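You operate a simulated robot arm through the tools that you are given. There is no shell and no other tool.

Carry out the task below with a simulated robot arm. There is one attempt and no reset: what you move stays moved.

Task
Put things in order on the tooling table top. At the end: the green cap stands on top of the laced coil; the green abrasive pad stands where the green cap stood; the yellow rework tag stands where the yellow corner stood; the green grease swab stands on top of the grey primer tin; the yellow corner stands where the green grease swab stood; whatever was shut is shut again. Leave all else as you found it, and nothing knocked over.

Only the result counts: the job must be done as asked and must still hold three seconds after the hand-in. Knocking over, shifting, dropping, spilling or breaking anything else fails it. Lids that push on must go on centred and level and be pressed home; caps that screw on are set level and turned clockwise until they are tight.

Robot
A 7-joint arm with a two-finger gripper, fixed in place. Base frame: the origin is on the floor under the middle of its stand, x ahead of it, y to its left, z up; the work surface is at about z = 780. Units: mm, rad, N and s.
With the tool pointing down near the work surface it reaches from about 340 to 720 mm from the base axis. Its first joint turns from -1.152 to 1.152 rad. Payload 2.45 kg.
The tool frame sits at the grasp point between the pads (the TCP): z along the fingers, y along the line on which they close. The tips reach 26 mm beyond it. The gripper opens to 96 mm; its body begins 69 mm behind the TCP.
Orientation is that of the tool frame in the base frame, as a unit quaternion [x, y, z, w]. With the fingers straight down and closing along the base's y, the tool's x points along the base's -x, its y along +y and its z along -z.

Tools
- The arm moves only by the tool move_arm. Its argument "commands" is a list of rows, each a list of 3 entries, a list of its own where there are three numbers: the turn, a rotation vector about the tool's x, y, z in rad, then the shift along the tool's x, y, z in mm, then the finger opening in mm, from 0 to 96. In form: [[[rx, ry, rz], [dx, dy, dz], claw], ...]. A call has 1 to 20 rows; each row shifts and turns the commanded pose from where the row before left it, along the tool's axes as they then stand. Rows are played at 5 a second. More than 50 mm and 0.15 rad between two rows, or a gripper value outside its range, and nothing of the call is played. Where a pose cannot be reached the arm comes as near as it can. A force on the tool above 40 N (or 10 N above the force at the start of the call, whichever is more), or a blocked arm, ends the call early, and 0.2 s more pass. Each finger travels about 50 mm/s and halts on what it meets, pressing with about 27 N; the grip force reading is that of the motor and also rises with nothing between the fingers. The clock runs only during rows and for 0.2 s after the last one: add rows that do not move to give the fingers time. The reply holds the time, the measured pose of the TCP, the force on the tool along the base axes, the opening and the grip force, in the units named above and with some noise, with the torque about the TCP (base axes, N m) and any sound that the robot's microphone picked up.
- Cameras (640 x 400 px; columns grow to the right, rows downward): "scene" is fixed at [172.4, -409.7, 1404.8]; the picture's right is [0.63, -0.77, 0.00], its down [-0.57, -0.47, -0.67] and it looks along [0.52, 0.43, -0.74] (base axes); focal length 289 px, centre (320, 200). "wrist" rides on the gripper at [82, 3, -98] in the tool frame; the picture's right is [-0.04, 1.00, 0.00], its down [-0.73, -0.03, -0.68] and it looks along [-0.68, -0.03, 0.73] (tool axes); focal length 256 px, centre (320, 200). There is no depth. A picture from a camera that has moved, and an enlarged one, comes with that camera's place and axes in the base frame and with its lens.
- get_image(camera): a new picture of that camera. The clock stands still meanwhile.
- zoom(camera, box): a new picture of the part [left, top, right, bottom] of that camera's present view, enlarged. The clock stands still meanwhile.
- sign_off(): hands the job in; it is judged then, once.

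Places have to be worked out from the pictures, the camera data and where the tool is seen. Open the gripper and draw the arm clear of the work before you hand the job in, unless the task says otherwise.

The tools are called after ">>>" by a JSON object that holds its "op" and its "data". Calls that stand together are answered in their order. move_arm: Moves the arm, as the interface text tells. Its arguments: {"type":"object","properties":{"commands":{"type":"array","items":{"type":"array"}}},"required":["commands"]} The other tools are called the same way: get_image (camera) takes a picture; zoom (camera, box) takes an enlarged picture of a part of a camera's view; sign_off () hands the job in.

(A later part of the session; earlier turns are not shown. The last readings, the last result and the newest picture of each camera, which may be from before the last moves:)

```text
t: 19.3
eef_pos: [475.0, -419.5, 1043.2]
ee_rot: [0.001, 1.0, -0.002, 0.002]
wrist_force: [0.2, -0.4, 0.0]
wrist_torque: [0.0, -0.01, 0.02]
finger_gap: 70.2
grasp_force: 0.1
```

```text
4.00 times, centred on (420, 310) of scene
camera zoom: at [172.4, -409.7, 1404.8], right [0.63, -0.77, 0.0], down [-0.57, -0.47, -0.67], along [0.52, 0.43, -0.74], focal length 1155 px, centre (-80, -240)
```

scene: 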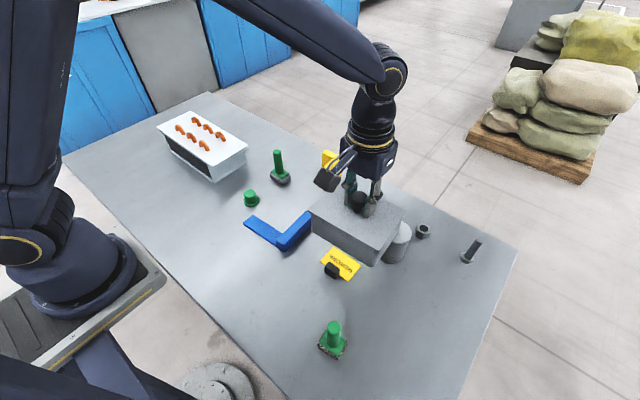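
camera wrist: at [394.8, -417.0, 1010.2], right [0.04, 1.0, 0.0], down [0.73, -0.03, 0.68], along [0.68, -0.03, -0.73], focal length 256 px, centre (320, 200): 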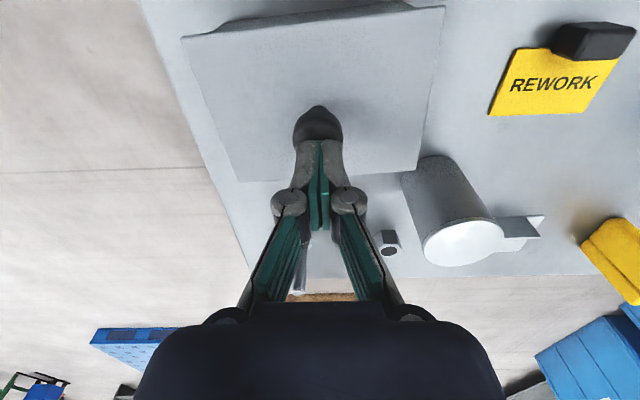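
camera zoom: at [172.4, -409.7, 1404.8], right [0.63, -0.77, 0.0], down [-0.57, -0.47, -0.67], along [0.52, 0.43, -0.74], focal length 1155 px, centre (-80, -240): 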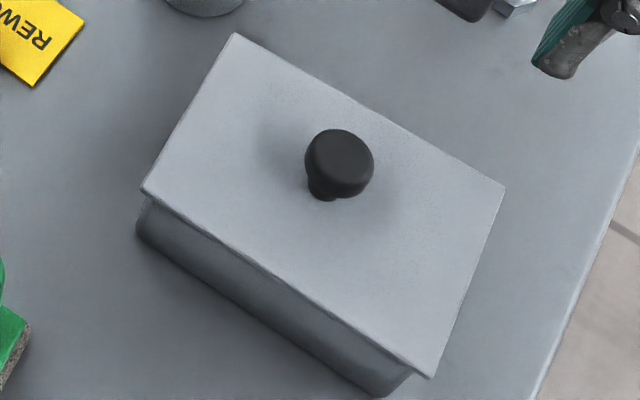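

The box is back within about a millimetre. Now I travel at height to the other side to view the white coil and green cap closely.

>>> {"op": "move_arm", "data": {"commands": [[[0, 0, 0], [5, 44, -3], 96], [[0, 0, 0], [5, 44, -3], 96], [[0, 0, 0], [5, 44, -3], 96], [[0, 0, 0], [5, 44, -3], 96], [[0, 0, 0], [5, 44, -3], 96], [[0, 0, 0], [5, 44, -3], 96], [[0, 0, 0], [5, 44, -3], 96], [[0, 0, 0], [5, 44, -3], 96], [[0, 0, 0], [5, 44, -3], 96], [[0, 0, 0], [5, 44, -3], 96], [[0, 0, 0], [5, 44, -3], 96], [[0, 0, 0], [5, 44, -3], 96], [[0, 0, 0], [5, 44, -3], 96], [[0, 0, 0], [5, 44, -3], 96], [[0, 0, 0], [0, 0, 0], 96]]}}

>>> {"op": "get_image", "data": {"camera": "wrist"}}

>>> {"op": "get_image", "data": {"camera": "scene"}}

```text
t: 22.5
eef_pos: [404.0, 196.2, 1082.1]
ee_rot: [0.0, 1.0, -0.002, 0.003]
wrist_force: [0.4, 0.1, -0.7]
wrist_torque: [0.0, 0.0, 0.0]
finger_gap: 96.1
grasp_force: 0.1
```

```text
taken
camera wrist: at [323.1, 199.8, 1179.8], right [0.04, 1.0, 0.0], down [0.73, -0.03, 0.68], along [0.68, -0.03, -0.73], focal length 256 px, centre (320, 200)
```

wrist: 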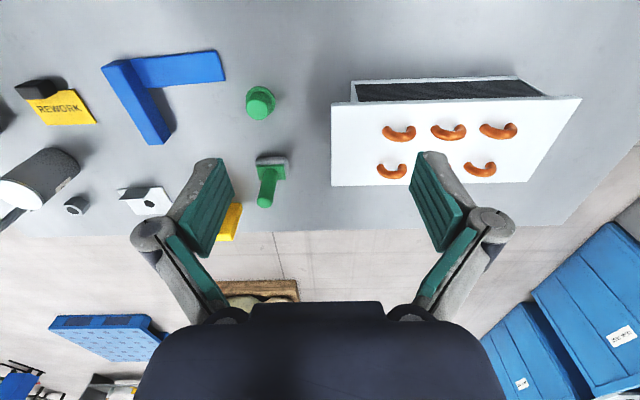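

```text
taken
```

scene: 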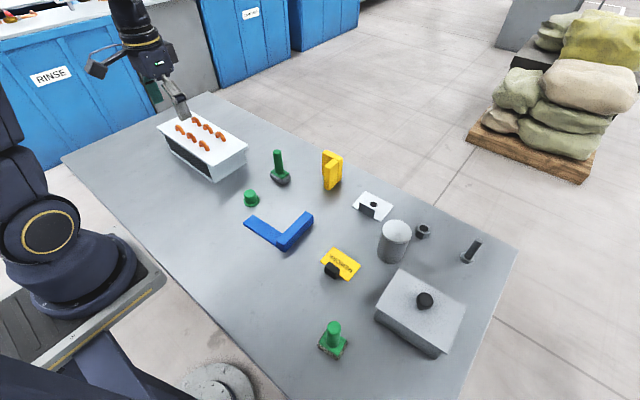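

>>> {"op": "zoom", "data": {"camera": "wrist", "box": [320, 60, 600, 220]}}

>>> {"op": "zoom", "data": {"camera": "wrist", "box": [220, 70, 310, 220]}}

>>> {"op": "zoom", "data": {"camera": "scene", "box": [150, 100, 260, 190]}}

```text
2.29 times, centred on (460, 140) of wrist
camera zoom: at [323.1, 199.8, 1179.8], right [0.04, 1.0, 0.0], down [0.73, -0.03, 0.68], along [0.68, -0.03, -0.73], focal length 585 px, centre (0, 337)
```

zoom: 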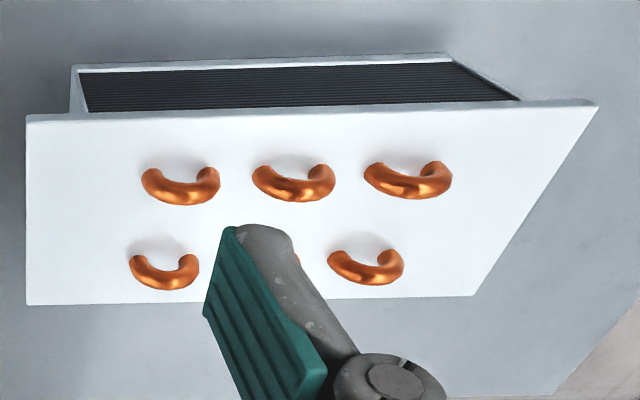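

```text
2.67 times, centred on (265, 145) of wrist
camera zoom: at [323.1, 199.8, 1179.8], right [0.04, 1.0, 0.0], down [0.73, -0.03, 0.68], along [0.68, -0.03, -0.73], focal length 683 px, centre (467, 347)
```

zoom: 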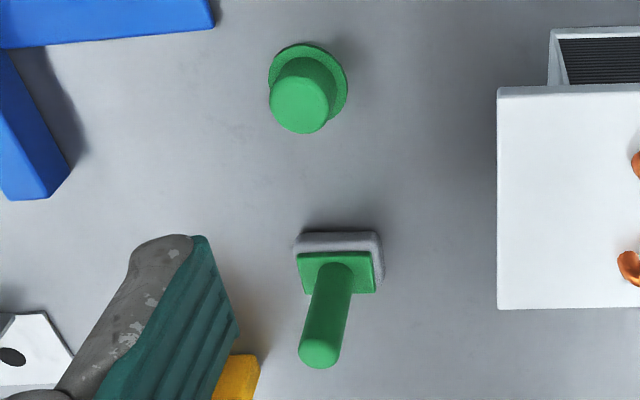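

```text
4.44 times, centred on (205, 145) of scene
camera zoom: at [172.4, -409.7, 1404.8], right [0.63, -0.77, 0.0], down [-0.57, -0.47, -0.67], along [0.52, 0.43, -0.74], focal length 1283 px, centre (831, 444)
```

zoom: 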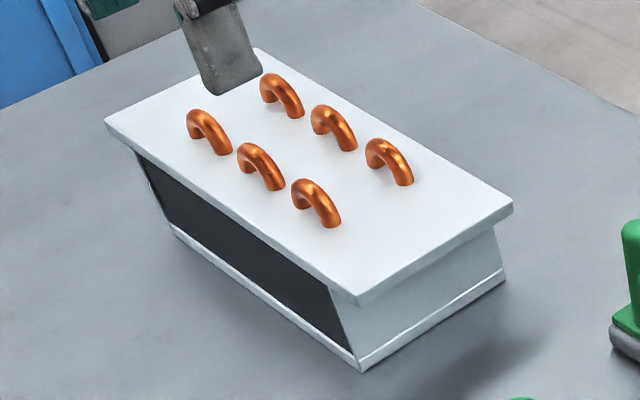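

The coil's top plate is at about z=868, x 454–585, y 208–512, with a free margin of ~65 mm at its near-y end (y 208–275). The cap stands at about (481,100), flange ~47 mm, dome ~35 mm, height ~30 mm. I go above the cap.

>>> {"op": "move_arm", "data": {"commands": [[[0, 0, 0], [-15.4, -19.2, 36.4], 80], [[0, 0, 0], [-15.4, -19.2, 36.4], 70], [[0, 0, 0], [-15.4, -19.2, 36.4], 70], [[0, 0, 0], [-15.4, -19.2, 36.4], 70], [[0, 0, 0], [-15.4, -19.2, 36.4], 70], [[0, 0, 0], [0, 0, 0], 70]]}}

>>> {"op": "get_image", "data": {"camera": "wrist"}}

>>> {"op": "zoom", "data": {"camera": "scene", "box": [200, 130, 320, 230]}}

```text
t: 23.9
eef_pos: [482.7, 99.6, 903.3]
ee_rot: [0.0, 1.0, -0.002, 0.002]
wrist_force: [-0.9, 0.0, -0.3]
wrist_torque: [0.0, 0.03, 0.03]
finger_gap: 70.1
grasp_force: 0.1
```

```text
taken
camera wrist: at [401.8, 102.2, 1000.9], right [0.04, 1.0, 0.0], down [0.73, -0.03, 0.68], along [0.68, -0.03, -0.73], focal length 256 px, centre (320, 200)
```

wrist: 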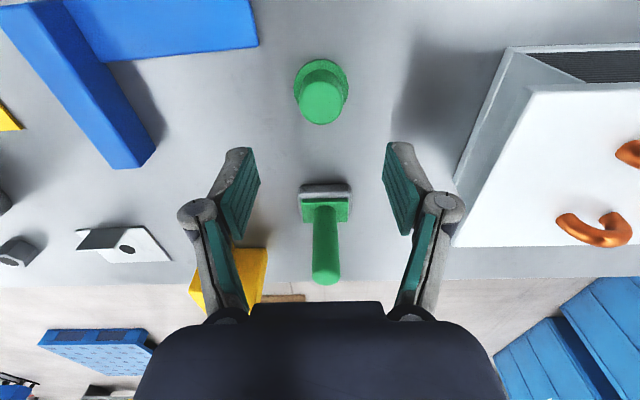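

```text
4.00 times, centred on (260, 180) of scene
camera zoom: at [172.4, -409.7, 1404.8], right [0.63, -0.77, 0.0], down [-0.57, -0.47, -0.67], along [0.52, 0.43, -0.74], focal length 1155 px, centre (560, 280)
```

zoom: 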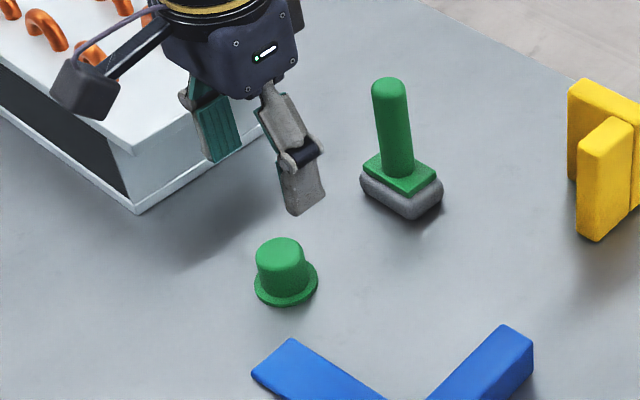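

The cap sits about 3 mm nearer than the tool; I shift −3 mm in x and lower to just above the grip height, then check.

>>> {"op": "move_arm", "data": {"commands": [[[0, 0, 0], [3, 0, 30], 70], [[0, 0, 0], [0, 0, 30], 70], [[0, 0, 0], [0, 0, 18], 70], [[0, 0, 0], [0, 0, 8], 60], [[0, 0, 0], [0, 0, 0], 60]]}}

>>> {"op": "get_image", "data": {"camera": "wrist"}}

>>> {"op": "zoom", "data": {"camera": "scene", "box": [220, 160, 300, 230]}}

```text
t: 25.1
eef_pos: [480.4, 99.1, 816.1]
ee_rot: [-0.001, 1.0, -0.002, 0.003]
wrist_force: [-0.3, 0.6, -0.3]
wrist_torque: [0.02, 0.0, -0.01]
finger_gap: 59.9
grasp_force: 0.0
```

```text
taken
camera wrist: at [399.0, 102.5, 913.7], right [0.04, 1.0, 0.0], down [0.73, -0.03, 0.68], along [0.68, -0.03, -0.73], focal length 256 px, centre (320, 200)
```

wrist: 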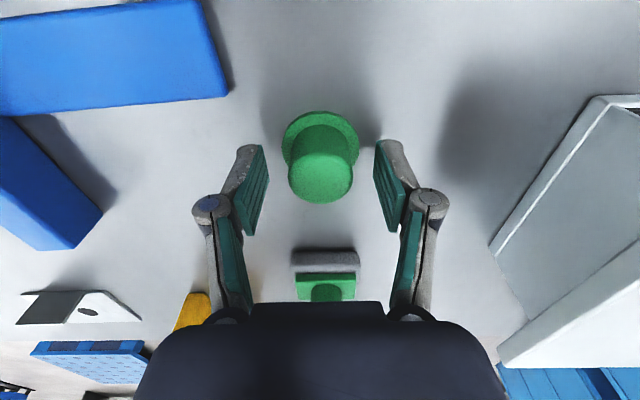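

```text
5.71 times, centred on (260, 195) of scene
camera zoom: at [172.4, -409.7, 1404.8], right [0.63, -0.77, 0.0], down [-0.57, -0.47, -0.67], along [0.52, 0.43, -0.74], focal length 1650 px, centre (663, 229)
```

zoom: 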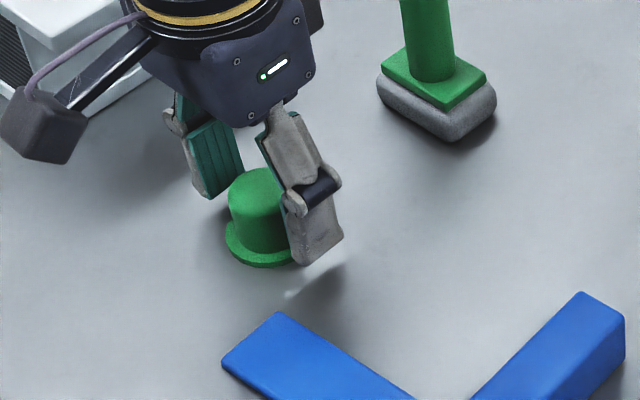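

The dome is centred in y; in x I move −3 mm more, lower 2 mm, and close on the dome.

>>> {"op": "move_arm", "data": {"commands": [[[0, 0, 0], [3, 0, 2], 60], [[0, 0, 0], [0, 0, 0], 45], [[0, 0, 0], [0, 0, 0], 30], [[0, 0, 0], [0, 0, 0], 20], [[0, 0, 0], [0, 0, 0], 20], [[0, 0, 0], [0, 0, 0], 20]]}}

>>> {"op": "get_image", "data": {"camera": "wrist"}}

>>> {"op": "zoom", "data": {"camera": "scene", "box": [220, 160, 300, 230]}}

```text
t: 26.5
eef_pos: [477.2, 99.1, 814.0]
ee_rot: [0.0, 1.0, -0.001, 0.002]
wrist_force: [-0.4, -0.2, 0.9]
wrist_torque: [-0.02, -0.01, 0.03]
finger_gap: 31.7
grasp_force: 27.1
```

```text
taken
camera wrist: at [395.8, 102.3, 911.8], right [0.04, 1.0, 0.0], down [0.73, -0.03, 0.68], along [0.68, -0.03, -0.73], focal length 256 px, centre (320, 200)
```

wrist: 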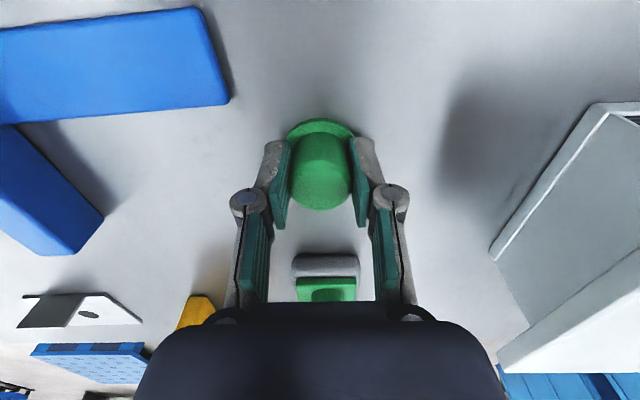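

```text
5.71 times, centred on (260, 195) of scene
camera zoom: at [172.4, -409.7, 1404.8], right [0.63, -0.77, 0.0], down [-0.57, -0.47, -0.67], along [0.52, 0.43, -0.74], focal length 1650 px, centre (663, 229)
```

zoom: 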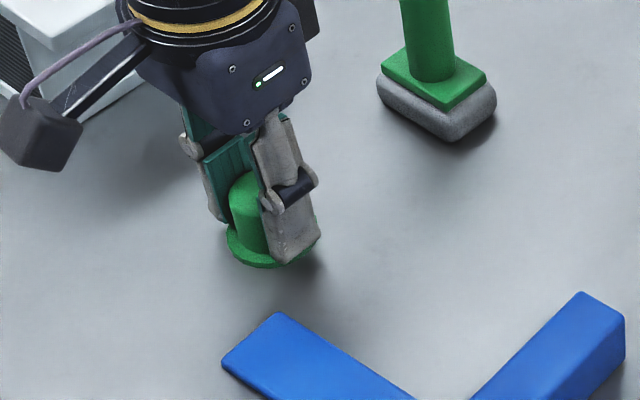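

The cap is gripped (31.7 mm); its centre was at about (480,99). I lift it to z≈944 and carry it over the free margin of the coil at about (520,240).

>>> {"op": "move_arm", "data": {"commands": [[[0, 0, 0], [0, 0, -5], 20], [[0, 0, 0], [0, 0, -25], 20], [[0, 0, 0], [0, 0, -40], 20], [[0, 0, 0], [0, 0, -40], 20], [[0, 0, 0], [0, 0, -20], 20], [[0, 0, 0], [-10, 33, 0], 20], [[0, 0, 0], [-11, 36, 0], 20], [[0, 0, 0], [-11, 36, 0], 20], [[0, 0, 0], [-11, 36, 0], 20], [[0, 0, 0], [0, 0, 0], 20], [[0, 0, 0], [0, 0, 0], 20]]}}

>>> {"op": "get_image", "data": {"camera": "wrist"}}

>>> {"op": "zoom", "data": {"camera": "scene", "box": [140, 90, 300, 210]}}

```text
t: 28.9
eef_pos: [518.2, 240.8, 943.5]
ee_rot: [0.0, 1.0, -0.002, 0.002]
wrist_force: [-0.3, -1.0, 0.6]
wrist_torque: [0.0, 0.01, 0.01]
finger_gap: 31.9
grasp_force: 26.7
```

```text
taken
camera wrist: at [437.5, 244.0, 1041.4], right [0.04, 1.0, 0.0], down [0.73, -0.03, 0.68], along [0.68, -0.03, -0.73], focal length 256 px, centre (320, 200)
```

wrist: 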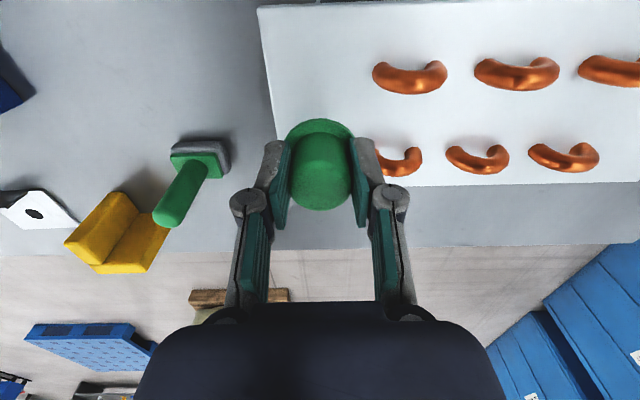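

```text
3.33 times, centred on (220, 150) of scene
camera zoom: at [172.4, -409.7, 1404.8], right [0.63, -0.77, 0.0], down [-0.57, -0.47, -0.67], along [0.52, 0.43, -0.74], focal length 962 px, centre (653, 367)
```

zoom: 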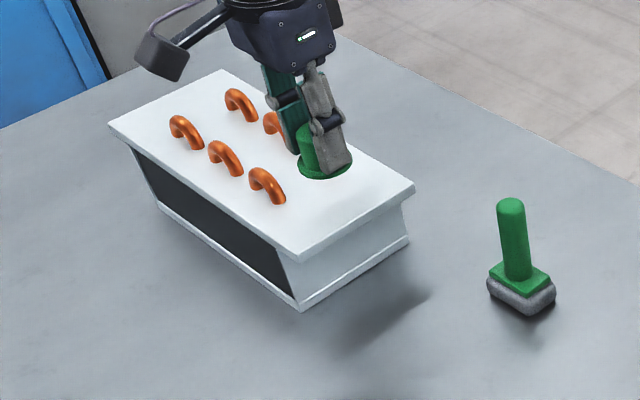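

The cap is right over the free margin (y 209–274, centre ~241). I lower it towards the plate, first to about 6 mm above.

>>> {"op": "move_arm", "data": {"commands": [[[0, 0, 0], [0, 0, 15], 20], [[0, 0, 0], [0, 0, 12], 20], [[0, 0, 0], [0, 0, 7], 20], [[0, 0, 0], [0, 0, 0], 20]]}}

>>> {"op": "zoom", "data": {"camera": "scene", "box": [170, 100, 260, 180]}}

```text
t: 29.9
eef_pos: [517.9, 241.5, 909.4]
ee_rot: [0.0, 1.0, -0.002, 0.003]
wrist_force: [-1.0, -0.5, -1.1]
wrist_torque: [0.01, -0.02, -0.02]
finger_gap: 31.8
grasp_force: 26.8
```

```text
5.00 times, centred on (215, 140) of scene
camera zoom: at [172.4, -409.7, 1404.8], right [0.63, -0.77, 0.0], down [-0.57, -0.47, -0.67], along [0.52, 0.43, -0.74], focal length 1444 px, centre (845, 500)
```

zoom: 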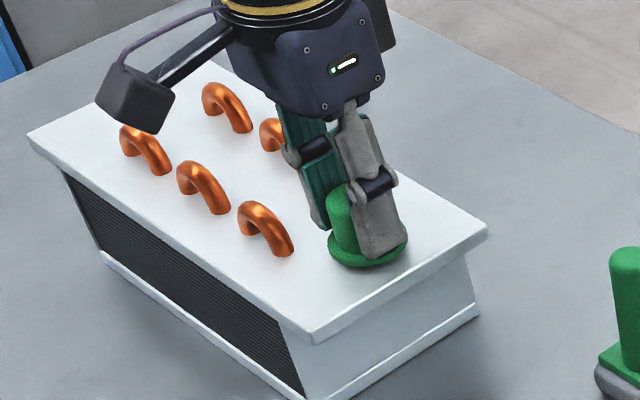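

It hovers just over the plate. I lower in 1–2 mm steps, watching for contact force.

>>> {"op": "move_arm", "data": {"commands": [[[0, 0, 0], [0, 0, 2], 20], [[0, 0, 0], [0, 0, 2], 20], [[0, 0, 0], [0, 0, 1], 20], [[0, 0, 0], [0, 0, 0], 20]]}}

>>> {"op": "zoom", "data": {"camera": "scene", "box": [170, 100, 260, 180]}}

```text
t: 30.9
eef_pos: [520.0, 241.7, 904.9]
ee_rot: [-0.001, 1.0, -0.002, 0.003]
wrist_force: [0.0, 0.4, -0.5]
wrist_torque: [0.02, -0.01, 0.0]
finger_gap: 32.0
grasp_force: 26.5
```

```text
5.00 times, centred on (215, 140) of scene
camera zoom: at [172.4, -409.7, 1404.8], right [0.63, -0.77, 0.0], down [-0.57, -0.47, -0.67], along [0.52, 0.43, -0.74], focal length 1444 px, centre (845, 500)
```

zoom: 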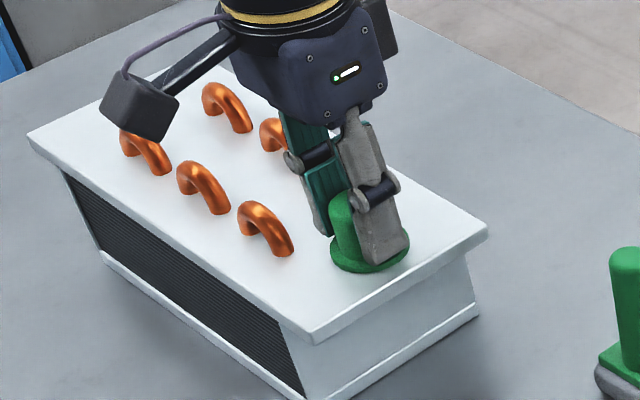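

No contact yet; I continue down in 1 mm steps.

>>> {"op": "move_arm", "data": {"commands": [[[0, 0, 0], [0, 0, 1], 20], [[0, 0, 0], [0, 0, 1], 20], [[0, 0, 0], [0, 0, 0], 20]]}}

```text
t: 31.7
eef_pos: [520.1, 241.4, 905.2]
ee_rot: [-0.001, 1.0, -0.001, 0.003]
wrist_force: [-4.4, -1.5, 18.0]
wrist_torque: [-0.11, 0.14, 0.05]
finger_gap: 31.8
grasp_force: 26.7
```

Contact at about 18 N: the cap is on the plate. I ease off 1 mm and open the fingers.

>>> {"op": "move_arm", "data": {"commands": [[[0, 0, 0], [0, 0, -1.2], 20], [[0, 0, 0], [0, 0, 0], 36], [[0, 0, 0], [0, 0, 0], 46], [[0, 0, 0], [0, 0, 0], 54], [[0, 0, 0], [0, 0, 0], 54]]}}

>>> {"op": "get_image", "data": {"camera": "wrist"}}

>>> {"op": "zoom", "data": {"camera": "scene", "box": [170, 100, 260, 180]}}

```text
t: 32.9
eef_pos: [519.1, 241.4, 904.0]
ee_rot: [-0.001, 1.0, -0.002, 0.002]
wrist_force: [0.3, -4.6, 0.3]
wrist_torque: [-0.06, -0.01, -0.06]
finger_gap: 53.3
grasp_force: 0.0
```

```text
taken
camera wrist: at [438.2, 244.1, 1001.7], right [0.04, 1.0, 0.0], down [0.73, -0.03, 0.68], along [0.68, -0.03, -0.73], focal length 256 px, centre (320, 200)
```

wrist: 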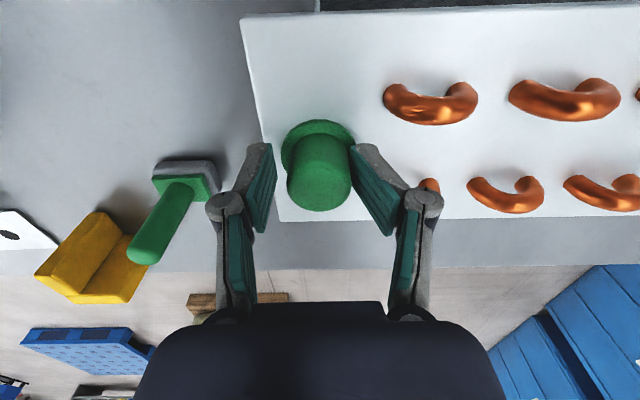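

```text
5.00 times, centred on (215, 140) of scene
camera zoom: at [172.4, -409.8, 1404.7], right [0.63, -0.77, 0.0], down [-0.57, -0.47, -0.67], along [0.52, 0.43, -0.74], focal length 1444 px, centre (845, 500)
```

zoom: 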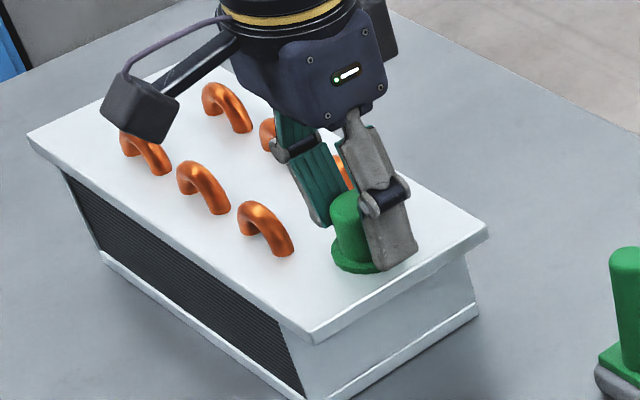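

The +y finger seems to touch a copper bend (−4.6 N in y). I bring the opening back to 44 mm, then rise straight up.

>>> {"op": "move_arm", "data": {"commands": [[[0, 0, 0], [0, 0, 0], 46], [[0, 0, 0], [0, 0, 0], 42], [[0, 0, 0], [0, 0, 0], 42]]}}

>>> {"op": "zoom", "data": {"camera": "wrist", "box": [200, 80, 480, 260]}}

```text
t: 33.7
eef_pos: [519.3, 241.9, 903.5]
ee_rot: [-0.001, 1.0, -0.001, 0.002]
wrist_force: [-1.7, -1.6, 3.9]
wrist_torque: [0.16, 0.02, 0.01]
finger_gap: 42.3
grasp_force: 0.1
```

```text
2.22 times, centred on (340, 170) of wrist
camera zoom: at [438.3, 244.0, 1002.0], right [0.04, 1.0, 0.0], down [0.73, -0.03, 0.68], along [0.68, -0.03, -0.73], focal length 569 px, centre (276, 267)
```

zoom: 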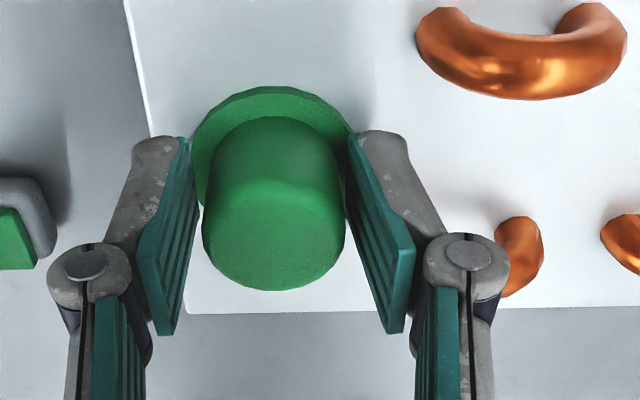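

Both pads are off the dome though the right one is close; I open to 48 mm and rise slowly.

>>> {"op": "move_arm", "data": {"commands": [[[0, 0, 0], [0, 0, 0], 48], [[0, 0, 0], [0, 0, -2], 48], [[0, 0, 0], [0, 0, -4], 48], [[0, 0, 0], [0, 0, 0], 48]]}}

>>> {"op": "zoom", "data": {"camera": "wrist", "box": [200, 80, 480, 260]}}

>>> {"op": "zoom", "data": {"camera": "scene", "box": [170, 100, 260, 180]}}

```text
t: 34.7
eef_pos: [519.1, 240.9, 910.3]
ee_rot: [-0.001, 1.0, -0.002, 0.003]
wrist_force: [0.0, -2.5, -1.6]
wrist_torque: [-0.09, 0.04, -0.04]
finger_gap: 47.4
grasp_force: 0.1
```

```text
2.22 times, centred on (340, 170) of wrist
camera zoom: at [438.1, 243.9, 1007.8], right [0.04, 1.0, 0.0], down [0.73, -0.03, 0.68], along [0.68, -0.03, -0.73], focal length 569 px, centre (276, 267)
```

zoom: 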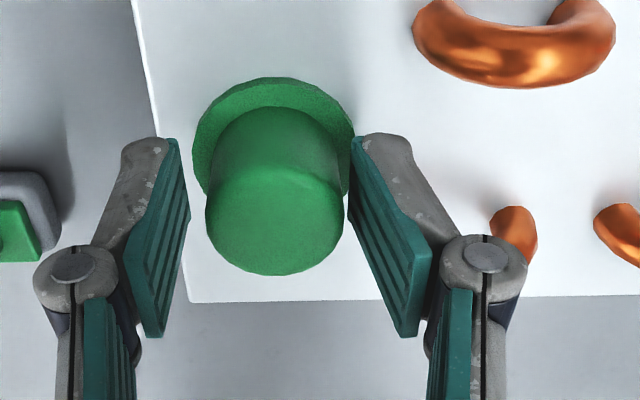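

```text
5.00 times, centred on (215, 140) of scene
camera zoom: at [172.4, -409.7, 1404.7], right [0.63, -0.77, 0.0], down [-0.57, -0.47, -0.67], along [0.52, 0.43, -0.74], focal length 1444 px, centre (845, 500)
```

zoom: 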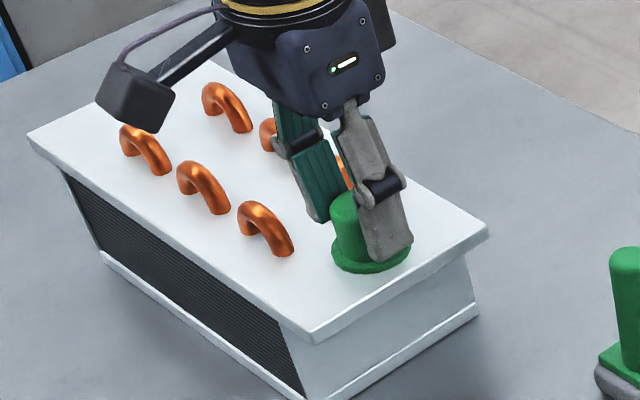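

The cap stands level on the plate. I continue rising straight up with the opening unchanged.

>>> {"op": "move_arm", "data": {"commands": [[[0, 0, 0], [0, 0, -6], 46], [[0, 0, 0], [0, 0, -10], 46], [[0, 0, 0], [0, 0, -20], 46], [[0, 0, 0], [0, 0, -30], 46], [[0, 0, 0], [0, 0, -30], 60], [[0, 0, 0], [0, 0, 0], 70]]}}

>>> {"op": "get_image", "data": {"camera": "wrist"}}

>>> {"op": "zoom", "data": {"camera": "scene", "box": [170, 100, 260, 180]}}

```text
t: 36.1
eef_pos: [517.9, 239.8, 1006.7]
ee_rot: [0.0, 1.0, -0.002, 0.003]
wrist_force: [0.7, 0.3, -1.2]
wrist_torque: [0.01, 0.02, -0.06]
finger_gap: 70.1
grasp_force: 0.0
```

```text
taken
camera wrist: at [437.0, 243.5, 1104.2], right [0.04, 1.0, 0.0], down [0.73, -0.03, 0.68], along [0.68, -0.03, -0.73], focal length 256 px, centre (320, 200)
```

wrist: 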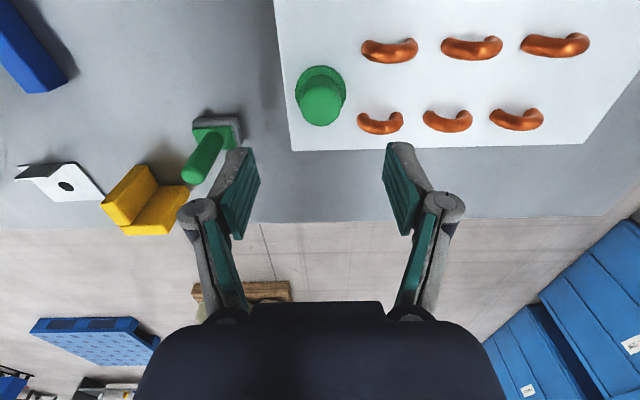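

```text
5.00 times, centred on (215, 140) of scene
camera zoom: at [172.4, -409.7, 1404.8], right [0.63, -0.77, 0.0], down [-0.57, -0.47, -0.67], along [0.52, 0.43, -0.74], focal length 1444 px, centre (845, 500)
```

zoom: 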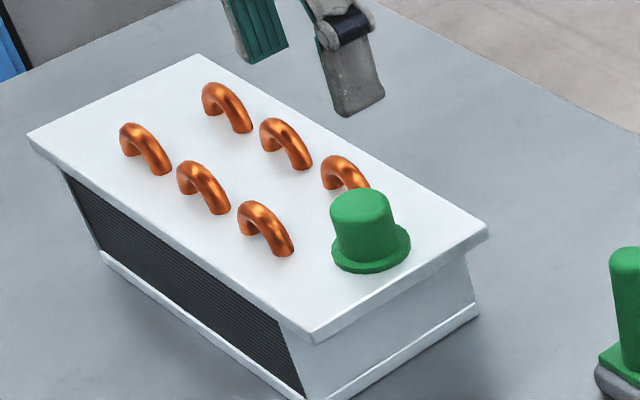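

The cap stands cleanly on the coil. Next is the abrasive pad at about (322,-319) with a ~24 mm handle; I travel there at height and look.

>>> {"op": "move_arm", "data": {"commands": [[[0, 0, 0], [15, -43, 0], 70], [[0, 0, 0], [15, -43, 0], 70], [[0, 0, 0], [15, -43, 0], 70], [[0, 0, 0], [15, -43, 0], 70], [[0, 0, 0], [15, -43, 0], 70], [[0, 0, 0], [15, -43, 0], 70], [[0, 0, 0], [15, -43, 0], 70], [[0, 0, 0], [15, -43, 0], 70], [[0, 0, 0], [15, -43, 0], 70], [[0, 0, 0], [15, -43, 0], 70], [[0, 0, 0], [15, -43, 0], 70], [[0, 0, 0], [15, -43, 0], 70], [[0, 0, 0], [15, -43, 0], 70], [[0, 0, 0], [0, 0, 0], 70]]}}

>>> {"op": "get_image", "data": {"camera": "wrist"}}

>>> {"op": "get_image", "data": {"camera": "scene"}}

```text
t: 39.1
eef_pos: [325.4, -318.4, 1007.6]
ee_rot: [-0.001, 1.0, -0.002, 0.002]
wrist_force: [-0.7, -0.5, 0.7]
wrist_torque: [0.02, 0.02, 0.03]
finger_gap: 70.3
grasp_force: 0.1
```

```text
taken
camera wrist: at [243.5, -315.6, 1104.0], right [0.04, 1.0, 0.0], down [0.73, -0.03, 0.68], along [0.68, -0.03, -0.73], focal length 256 px, centre (320, 200)
```

wrist: 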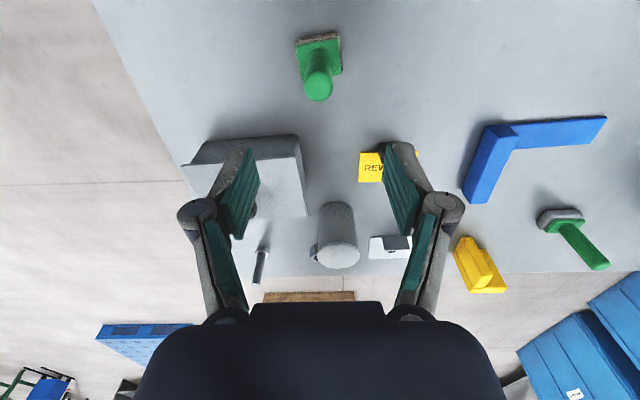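

```text
taken
```

scene: 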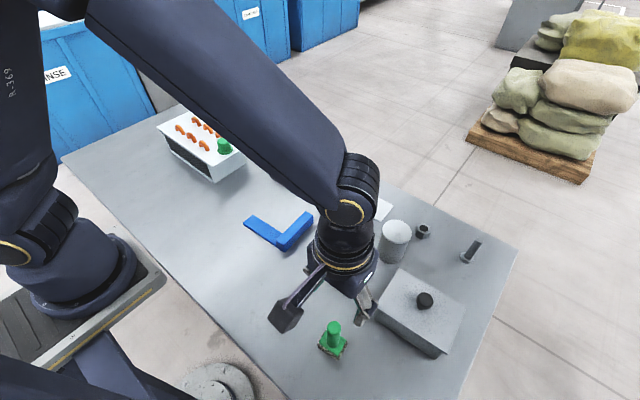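

>>> {"op": "zoom", "data": {"camera": "wrist", "box": [270, 20, 370, 110]}}

>>> {"op": "zoom", "data": {"camera": "scene", "box": [310, 310, 360, 365]}}

```text
4.44 times, centred on (320, 65) of wrist
camera zoom: at [243.5, -315.6, 1104.0], right [0.04, 1.0, 0.0], down [0.73, -0.03, 0.68], along [0.68, -0.03, -0.73], focal length 1138 px, centre (320, 800)
```

zoom: 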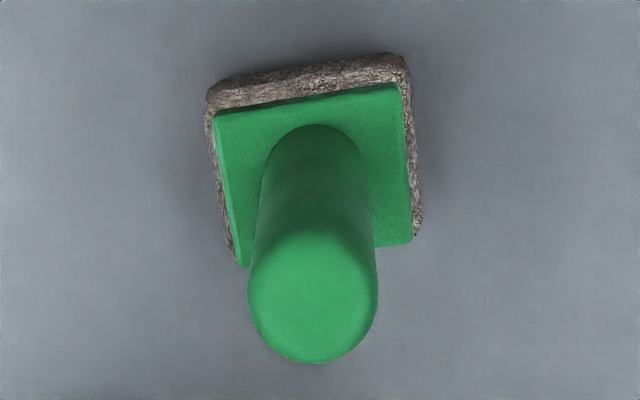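

```text
7.27 times, centred on (335, 338) of scene
camera zoom: at [172.3, -409.7, 1404.8], right [0.63, -0.77, 0.0], down [-0.57, -0.47, -0.67], along [0.52, 0.43, -0.74], focal length 2100 px, centre (211, -800)
```

zoom: 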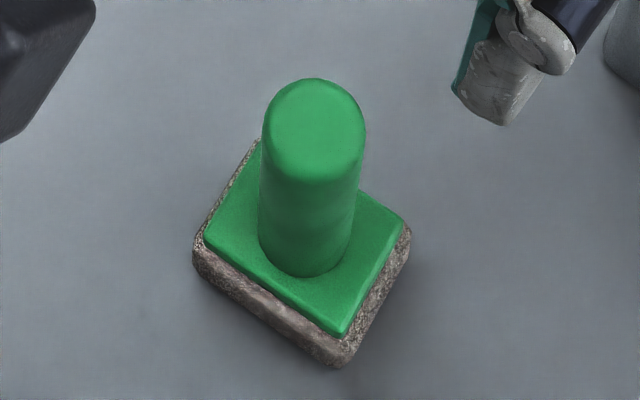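

The pad's base centre is at about (322,-320), handle top at z≈879, diameter 25 mm. I lower around the handle to TCP z≈850.

>>> {"op": "move_arm", "data": {"commands": [[[0, 0, 0], [3.5, -2, 40], 70], [[0, 0, 0], [0, 0, 40], 70], [[0, 0, 0], [0, 0, 40], 70], [[0, 0, 0], [0, 0, 25], 60], [[0, 0, 0], [0, 0, 10], 60], [[0, 0, 0], [0, 0, 0], 60]]}}

>>> {"op": "get_image", "data": {"camera": "wrist"}}

>>> {"op": "zoom", "data": {"camera": "scene", "box": [290, 270, 400, 370]}}

```text
t: 40.5
eef_pos: [322.4, -320.2, 851.9]
ee_rot: [0.0, 1.0, -0.002, 0.002]
wrist_force: [0.2, 0.5, 0.2]
wrist_torque: [0.01, 0.01, 0.0]
finger_gap: 60.1
grasp_force: 0.1
```

```text
taken
camera wrist: at [241.0, -317.4, 949.5], right [0.04, 1.0, 0.0], down [0.73, -0.03, 0.68], along [0.68, -0.03, -0.73], focal length 256 px, centre (320, 200)
```

wrist: 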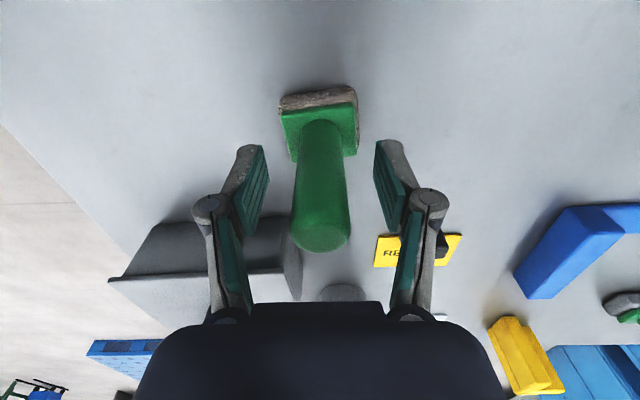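

```text
4.00 times, centred on (345, 320) of scene
camera zoom: at [172.4, -409.7, 1404.8], right [0.63, -0.77, 0.0], down [-0.57, -0.47, -0.67], along [0.52, 0.43, -0.74], focal length 1155 px, centre (220, -280)
```

zoom: 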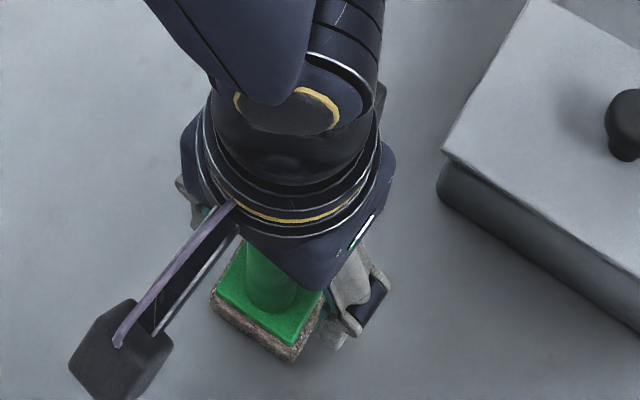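

The handle is between the pads. I close the grip.

>>> {"op": "move_arm", "data": {"commands": [[[0, 0, 0], [0, 0, 0], 40], [[0, 0, 0], [0, 0, 0], 25], [[0, 0, 0], [0, 0, 0], 12], [[0, 0, 0], [0, 0, 0], 12], [[0, 0, 0], [0, 0, 0], 12]]}}

>>> {"op": "get_image", "data": {"camera": "wrist"}}

```text
t: 41.7
eef_pos: [323.0, -320.0, 851.6]
ee_rot: [0.0, 1.0, -0.002, 0.003]
wrist_force: [1.0, 0.0, 0.1]
wrist_torque: [-0.01, 0.01, 0.01]
finger_gap: 23.9
grasp_force: 26.7
```

```text
taken
camera wrist: at [240.9, -317.4, 949.7], right [0.04, 1.0, 0.0], down [0.73, -0.03, 0.68], along [0.68, -0.03, -0.73], focal length 256 px, centre (320, 200)
```

wrist: 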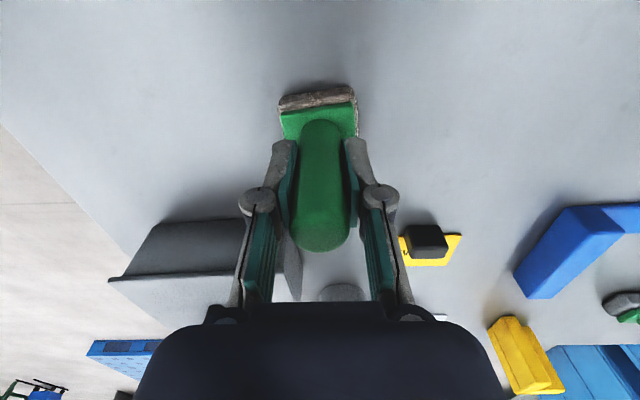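

Handle gripped at 23.9 mm. I lift 110 mm and carry the pad towards where the cap stood, (480,99).

>>> {"op": "move_arm", "data": {"commands": [[[0, 0, 0], [0, 0, -5], 12], [[0, 0, 0], [0, 0, -25], 12], [[0, 0, 0], [0, 0, -40], 12], [[0, 0, 0], [0, 0, -40], 12], [[0, 0, 0], [-8, 20, 0], 12], [[0, 0, 0], [-16, 42, 0], 12], [[0, 0, 0], [-16, 42, 0], 12], [[0, 0, 0], [-16, 42, 0], 12], [[0, 0, 0], [-16, 42, 0], 12], [[0, 0, 0], [-16, 42, 0], 12], [[0, 0, 0], [-16, 42, 0], 12], [[0, 0, 0], [-16, 42, 0], 12], [[0, 0, 0], [-16, 42, 0], 12], [[0, 0, 0], [-14, 42, 0], 12], [[0, 0, 0], [-8, 21, 0], 12], [[0, 0, 0], [0, 0, 0], 12], [[0, 0, 0], [0, 0, 0], 12]]}}

>>> {"op": "get_image", "data": {"camera": "wrist"}}

>>> {"op": "zoom", "data": {"camera": "scene", "box": [220, 130, 380, 230]}}

```text
t: 45.3
eef_pos: [478.5, 99.5, 959.4]
ee_rot: [0.0, 1.0, -0.002, 0.003]
wrist_force: [-0.1, -0.3, -0.9]
wrist_torque: [-0.01, 0.02, -0.01]
finger_gap: 24.0
grasp_force: 27.2
```

```text
taken
camera wrist: at [397.3, 102.4, 1058.0], right [0.04, 1.0, 0.0], down [0.73, -0.03, 0.68], along [0.68, -0.03, -0.73], focal length 256 px, centre (320, 200)
```

wrist: 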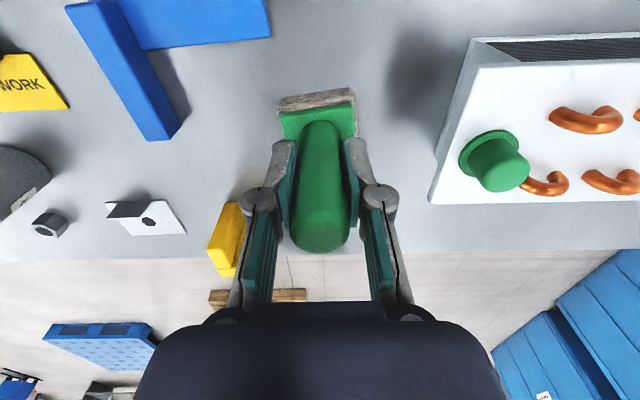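

```text
4.00 times, centred on (300, 180) of scene
camera zoom: at [172.4, -409.7, 1404.8], right [0.63, -0.77, 0.0], down [-0.57, -0.47, -0.67], along [0.52, 0.43, -0.74], focal length 1155 px, centre (400, 280)
```

zoom: 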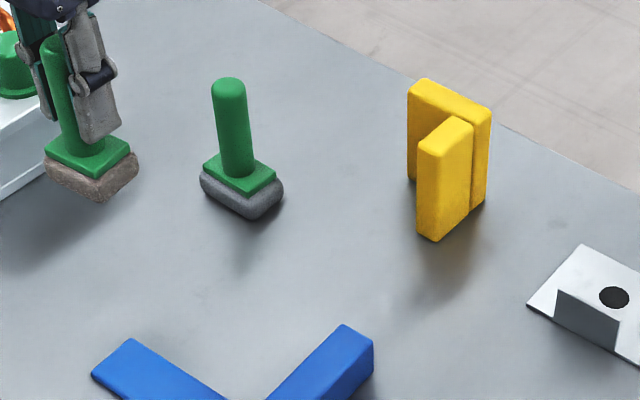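

I lower the pad over the spot to a few millimetres above the table and compare with where the cap's base was in the same view (about (126,285)).

>>> {"op": "move_arm", "data": {"commands": [[[0, 0, 0], [-1, 0, 30], 12], [[0, 0, 0], [0, 0, 30], 12], [[0, 0, 0], [0, 0, 25], 12], [[0, 0, 0], [0, 0, 12], 12], [[0, 0, 0], [0, 0, 0], 12]]}}

>>> {"op": "zoom", "data": {"camera": "scene", "box": [220, 130, 380, 230]}}

```text
t: 46.5
eef_pos: [480.9, 100.5, 863.1]
ee_rot: [-0.001, 1.0, -0.002, 0.003]
wrist_force: [1.0, 0.6, 0.0]
wrist_torque: [-0.03, -0.01, 0.01]
finger_gap: 23.6
grasp_force: 27.7
```

```text
4.00 times, centred on (300, 180) of scene
camera zoom: at [172.4, -409.7, 1404.8], right [0.63, -0.77, 0.0], down [-0.57, -0.47, -0.67], along [0.52, 0.43, -0.74], focal length 1155 px, centre (400, 280)
```

zoom: 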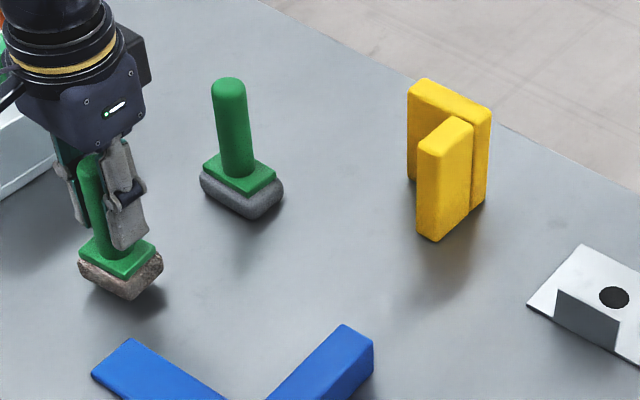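

The pad hangs about 11 mm up. I lower it near contact and zoom on it for a precise comparison before letting go.

>>> {"op": "move_arm", "data": {"commands": [[[0, 0, 0], [0, 0, 5], 12], [[0, 0, 0], [0, 0, 4], 12], [[0, 0, 0], [0, 0, 0], 12]]}}

>>> {"op": "zoom", "data": {"camera": "scene", "box": [200, 130, 320, 230]}}

>>> {"op": "get_image", "data": {"camera": "wrist"}}

```text
t: 47.3
eef_pos: [480.2, 99.1, 852.7]
ee_rot: [-0.001, 1.0, -0.002, 0.003]
wrist_force: [0.0, -0.8, 0.1]
wrist_torque: [-0.01, 0.02, 0.05]
finger_gap: 23.7
grasp_force: 27.1
```

```text
4.00 times, centred on (260, 180) of scene
camera zoom: at [172.4, -409.7, 1404.8], right [0.63, -0.77, 0.0], down [-0.57, -0.47, -0.67], along [0.52, 0.43, -0.74], focal length 1155 px, centre (560, 280)
```

zoom: 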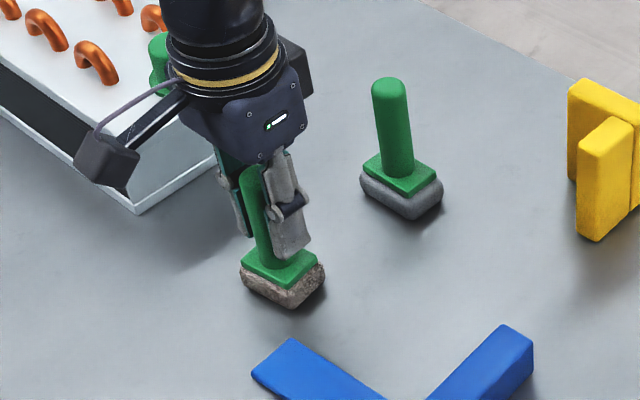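

```text
taken
camera wrist: at [398.6, 101.9, 952.5], right [0.04, 1.0, 0.0], down [0.73, -0.03, 0.68], along [0.68, -0.03, -0.73], focal length 256 px, centre (320, 200)
```

wrist: 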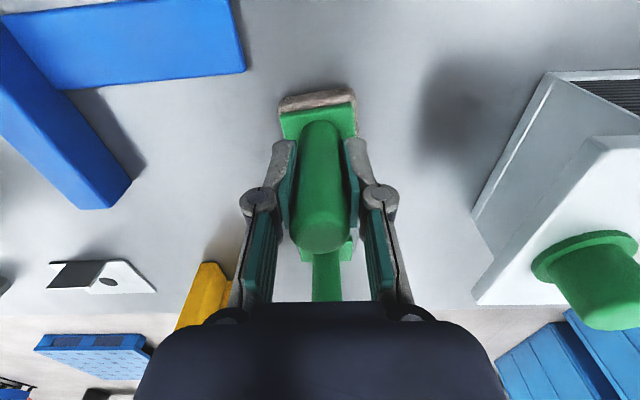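

The pad's footprint is within ~2–3 mm of the cap's old spot; I nudge +1.5 mm in x and lower to contact.

>>> {"op": "move_arm", "data": {"commands": [[[0, 0, 0], [-1.5, 0, 0], 12], [[0, 0, 0], [0, 0, 1], 12], [[0, 0, 0], [0, 0, 1], 12], [[0, 0, 0], [0, 0, 0], 12]]}}

```text
t: 48.3
eef_pos: [482.0, 98.6, 853.0]
ee_rot: [0.0, 1.0, -0.002, 0.003]
wrist_force: [0.3, -0.1, -0.8]
wrist_torque: [0.0, -0.04, 0.02]
finger_gap: 24.0
grasp_force: 27.1
```

Still no contact force; I go on down in 1 mm steps.

>>> {"op": "move_arm", "data": {"commands": [[[0, 0, 0], [0, 0, 1], 12], [[0, 0, 0], [0, 0, 0], 12]]}}

>>> {"op": "move_arm", "data": {"commands": [[[0, 0, 0], [0, 0, 0.7], 12], [[0, 0, 0], [0, 0, 0], 12]]}}

```text
t: 48.9
eef_pos: [481.9, 98.4, 852.3]
ee_rot: [0.0, 1.0, -0.002, 0.003]
wrist_force: [-0.4, 0.5, -1.1]
wrist_torque: [-0.02, 0.0, -0.01]
finger_gap: 23.7
grasp_force: 27.0
```

```text
t: 49.5
eef_pos: [482.2, 100.1, 852.8]
ee_rot: [0.0, 1.0, -0.001, 0.004]
wrist_force: [-2.4, -0.8, 9.5]
wrist_torque: [-0.05, 0.18, -0.07]
finger_gap: 23.8
grasp_force: 26.9
```

Contact at ~9.5 N: the pad stands on the table. I open the fingers and rise straight up.

>>> {"op": "move_arm", "data": {"commands": [[[0, 0, 0], [0, 0, -0.5], 26], [[0, 0, 0], [0, 0, 0], 36], [[0, 0, 0], [0, 0, 0], 46], [[0, 0, 0], [0, 0, 0], 46], [[0, 0, 0], [0, 0, -10], 50], [[0, 0, 0], [0, 0, -30], 50], [[0, 0, 0], [0, 0, -40], 60], [[0, 0, 0], [0, 0, -40], 60], [[0, 0, 0], [0, 0, 0], 60]]}}

>>> {"op": "zoom", "data": {"camera": "scene", "box": [200, 130, 320, 230]}}

>>> {"op": "get_image", "data": {"camera": "wrist"}}

```text
t: 51.5
eef_pos: [481.2, 99.4, 971.4]
ee_rot: [0.0, 1.0, -0.002, 0.002]
wrist_force: [0.3, -0.2, 0.8]
wrist_torque: [0.02, 0.03, -0.02]
finger_gap: 60.0
grasp_force: 0.0
```

```text
4.00 times, centred on (260, 180) of scene
camera zoom: at [172.4, -409.7, 1404.8], right [0.63, -0.77, 0.0], down [-0.57, -0.47, -0.67], along [0.52, 0.43, -0.74], focal length 1155 px, centre (560, 280)
```

zoom: 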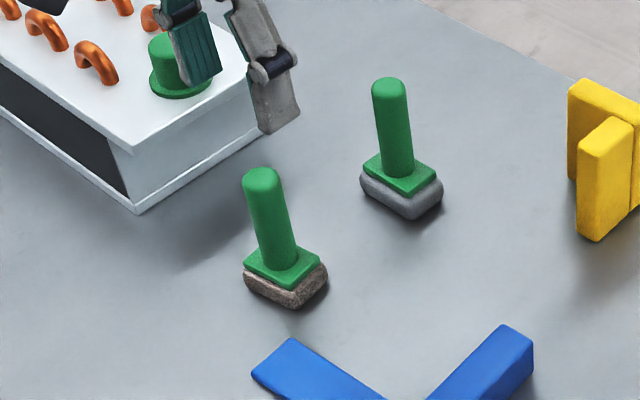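

```text
taken
camera wrist: at [400.1, 102.8, 1069.8], right [0.04, 1.0, 0.0], down [0.73, -0.03, 0.68], along [0.68, -0.03, -0.73], focal length 256 px, centre (320, 200)
```

wrist: 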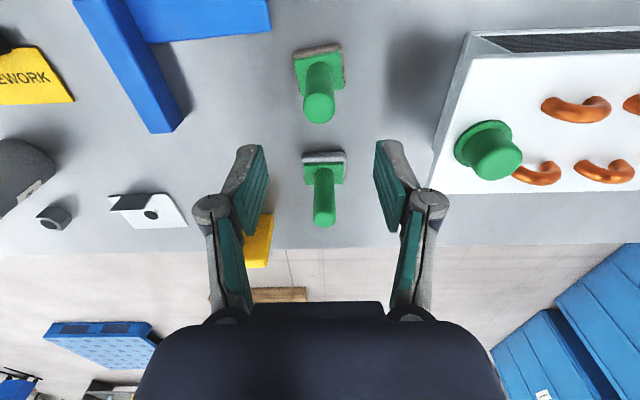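

The pad stands in place. Now I zoom on the swab with both cameras to fix its position for gripping and for the later corner placement.

>>> {"op": "zoom", "data": {"camera": "wrist", "box": [280, 130, 370, 240]}}

>>> {"op": "zoom", "data": {"camera": "scene", "box": [260, 140, 300, 190]}}

>>> {"op": "zoom", "data": {"camera": "scene", "box": [310, 140, 350, 195]}}

```text
3.64 times, centred on (325, 185) of wrist
camera zoom: at [400.1, 102.8, 1069.8], right [0.04, 1.0, 0.0], down [0.73, -0.03, 0.68], along [0.68, -0.03, -0.73], focal length 931 px, centre (302, 254)
```

zoom: 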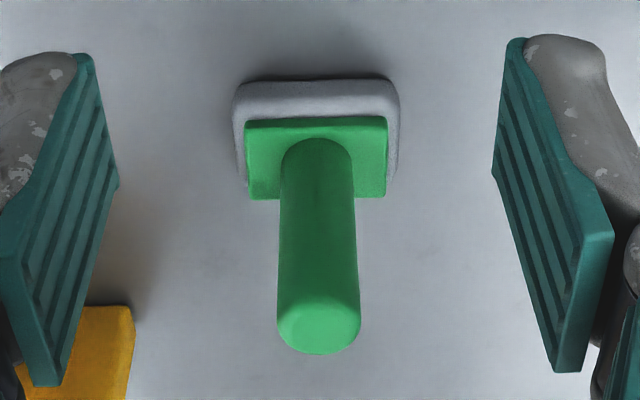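

```text
8.00 times, centred on (280, 165) of scene
camera zoom: at [172.4, -409.7, 1404.8], right [0.63, -0.77, 0.0], down [-0.57, -0.47, -0.67], along [0.52, 0.43, -0.74], focal length 2310 px, centre (640, 480)
```

zoom: 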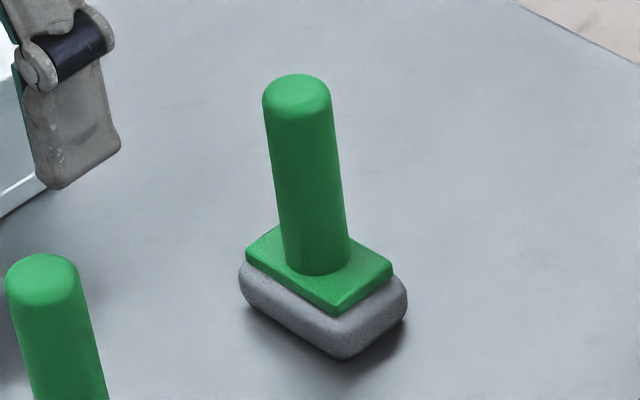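

```text
7.27 times, centred on (330, 168) of scene
camera zoom: at [172.4, -409.7, 1404.8], right [0.63, -0.77, 0.0], down [-0.57, -0.47, -0.67], along [0.52, 0.43, -0.74], focal length 2100 px, centre (247, 436)
```

zoom: 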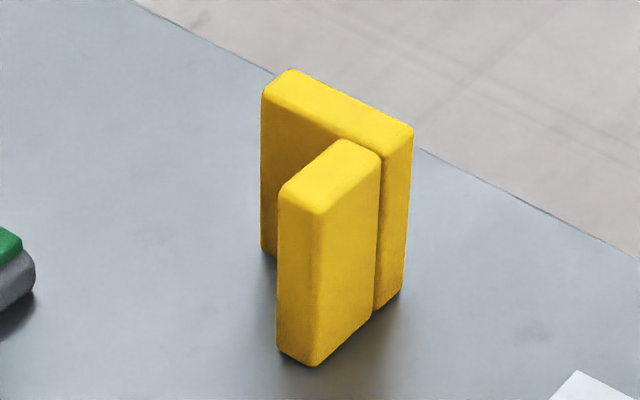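

The swab is centred at about (603,99.3) with a 25 mm handle, top z≈879. I move over it.

>>> {"op": "move_arm", "data": {"commands": [[[0, 0, 0], [-41, 0, 0], 60], [[0, 0, 0], [-41, 0, 0], 60], [[0, 0, 0], [-41, 0, 0], 60], [[0, 0, 0], [0, 0, 0], 60]]}}

>>> {"op": "get_image", "data": {"camera": "wrist"}}

```text
t: 52.5
eef_pos: [604.2, 99.8, 973.4]
ee_rot: [0.0, 1.0, -0.002, 0.003]
wrist_force: [0.4, -0.2, -0.5]
wrist_torque: [0.03, -0.03, 0.04]
finger_gap: 59.8
grasp_force: 0.0
```

```text
taken
camera wrist: at [523.3, 102.6, 1069.8], right [0.04, 1.0, 0.0], down [0.73, -0.03, 0.68], along [0.68, -0.03, -0.73], focal length 256 px, centre (320, 200)
```

wrist: 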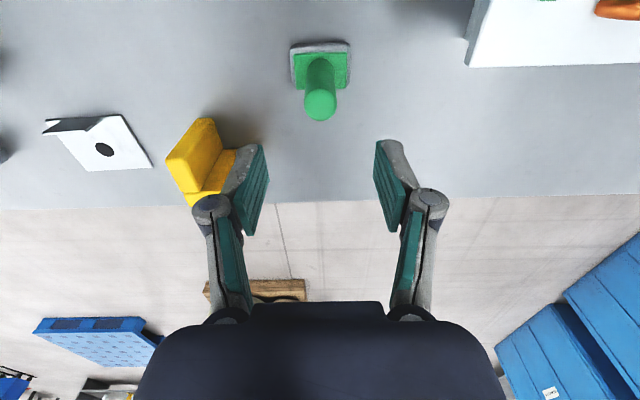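

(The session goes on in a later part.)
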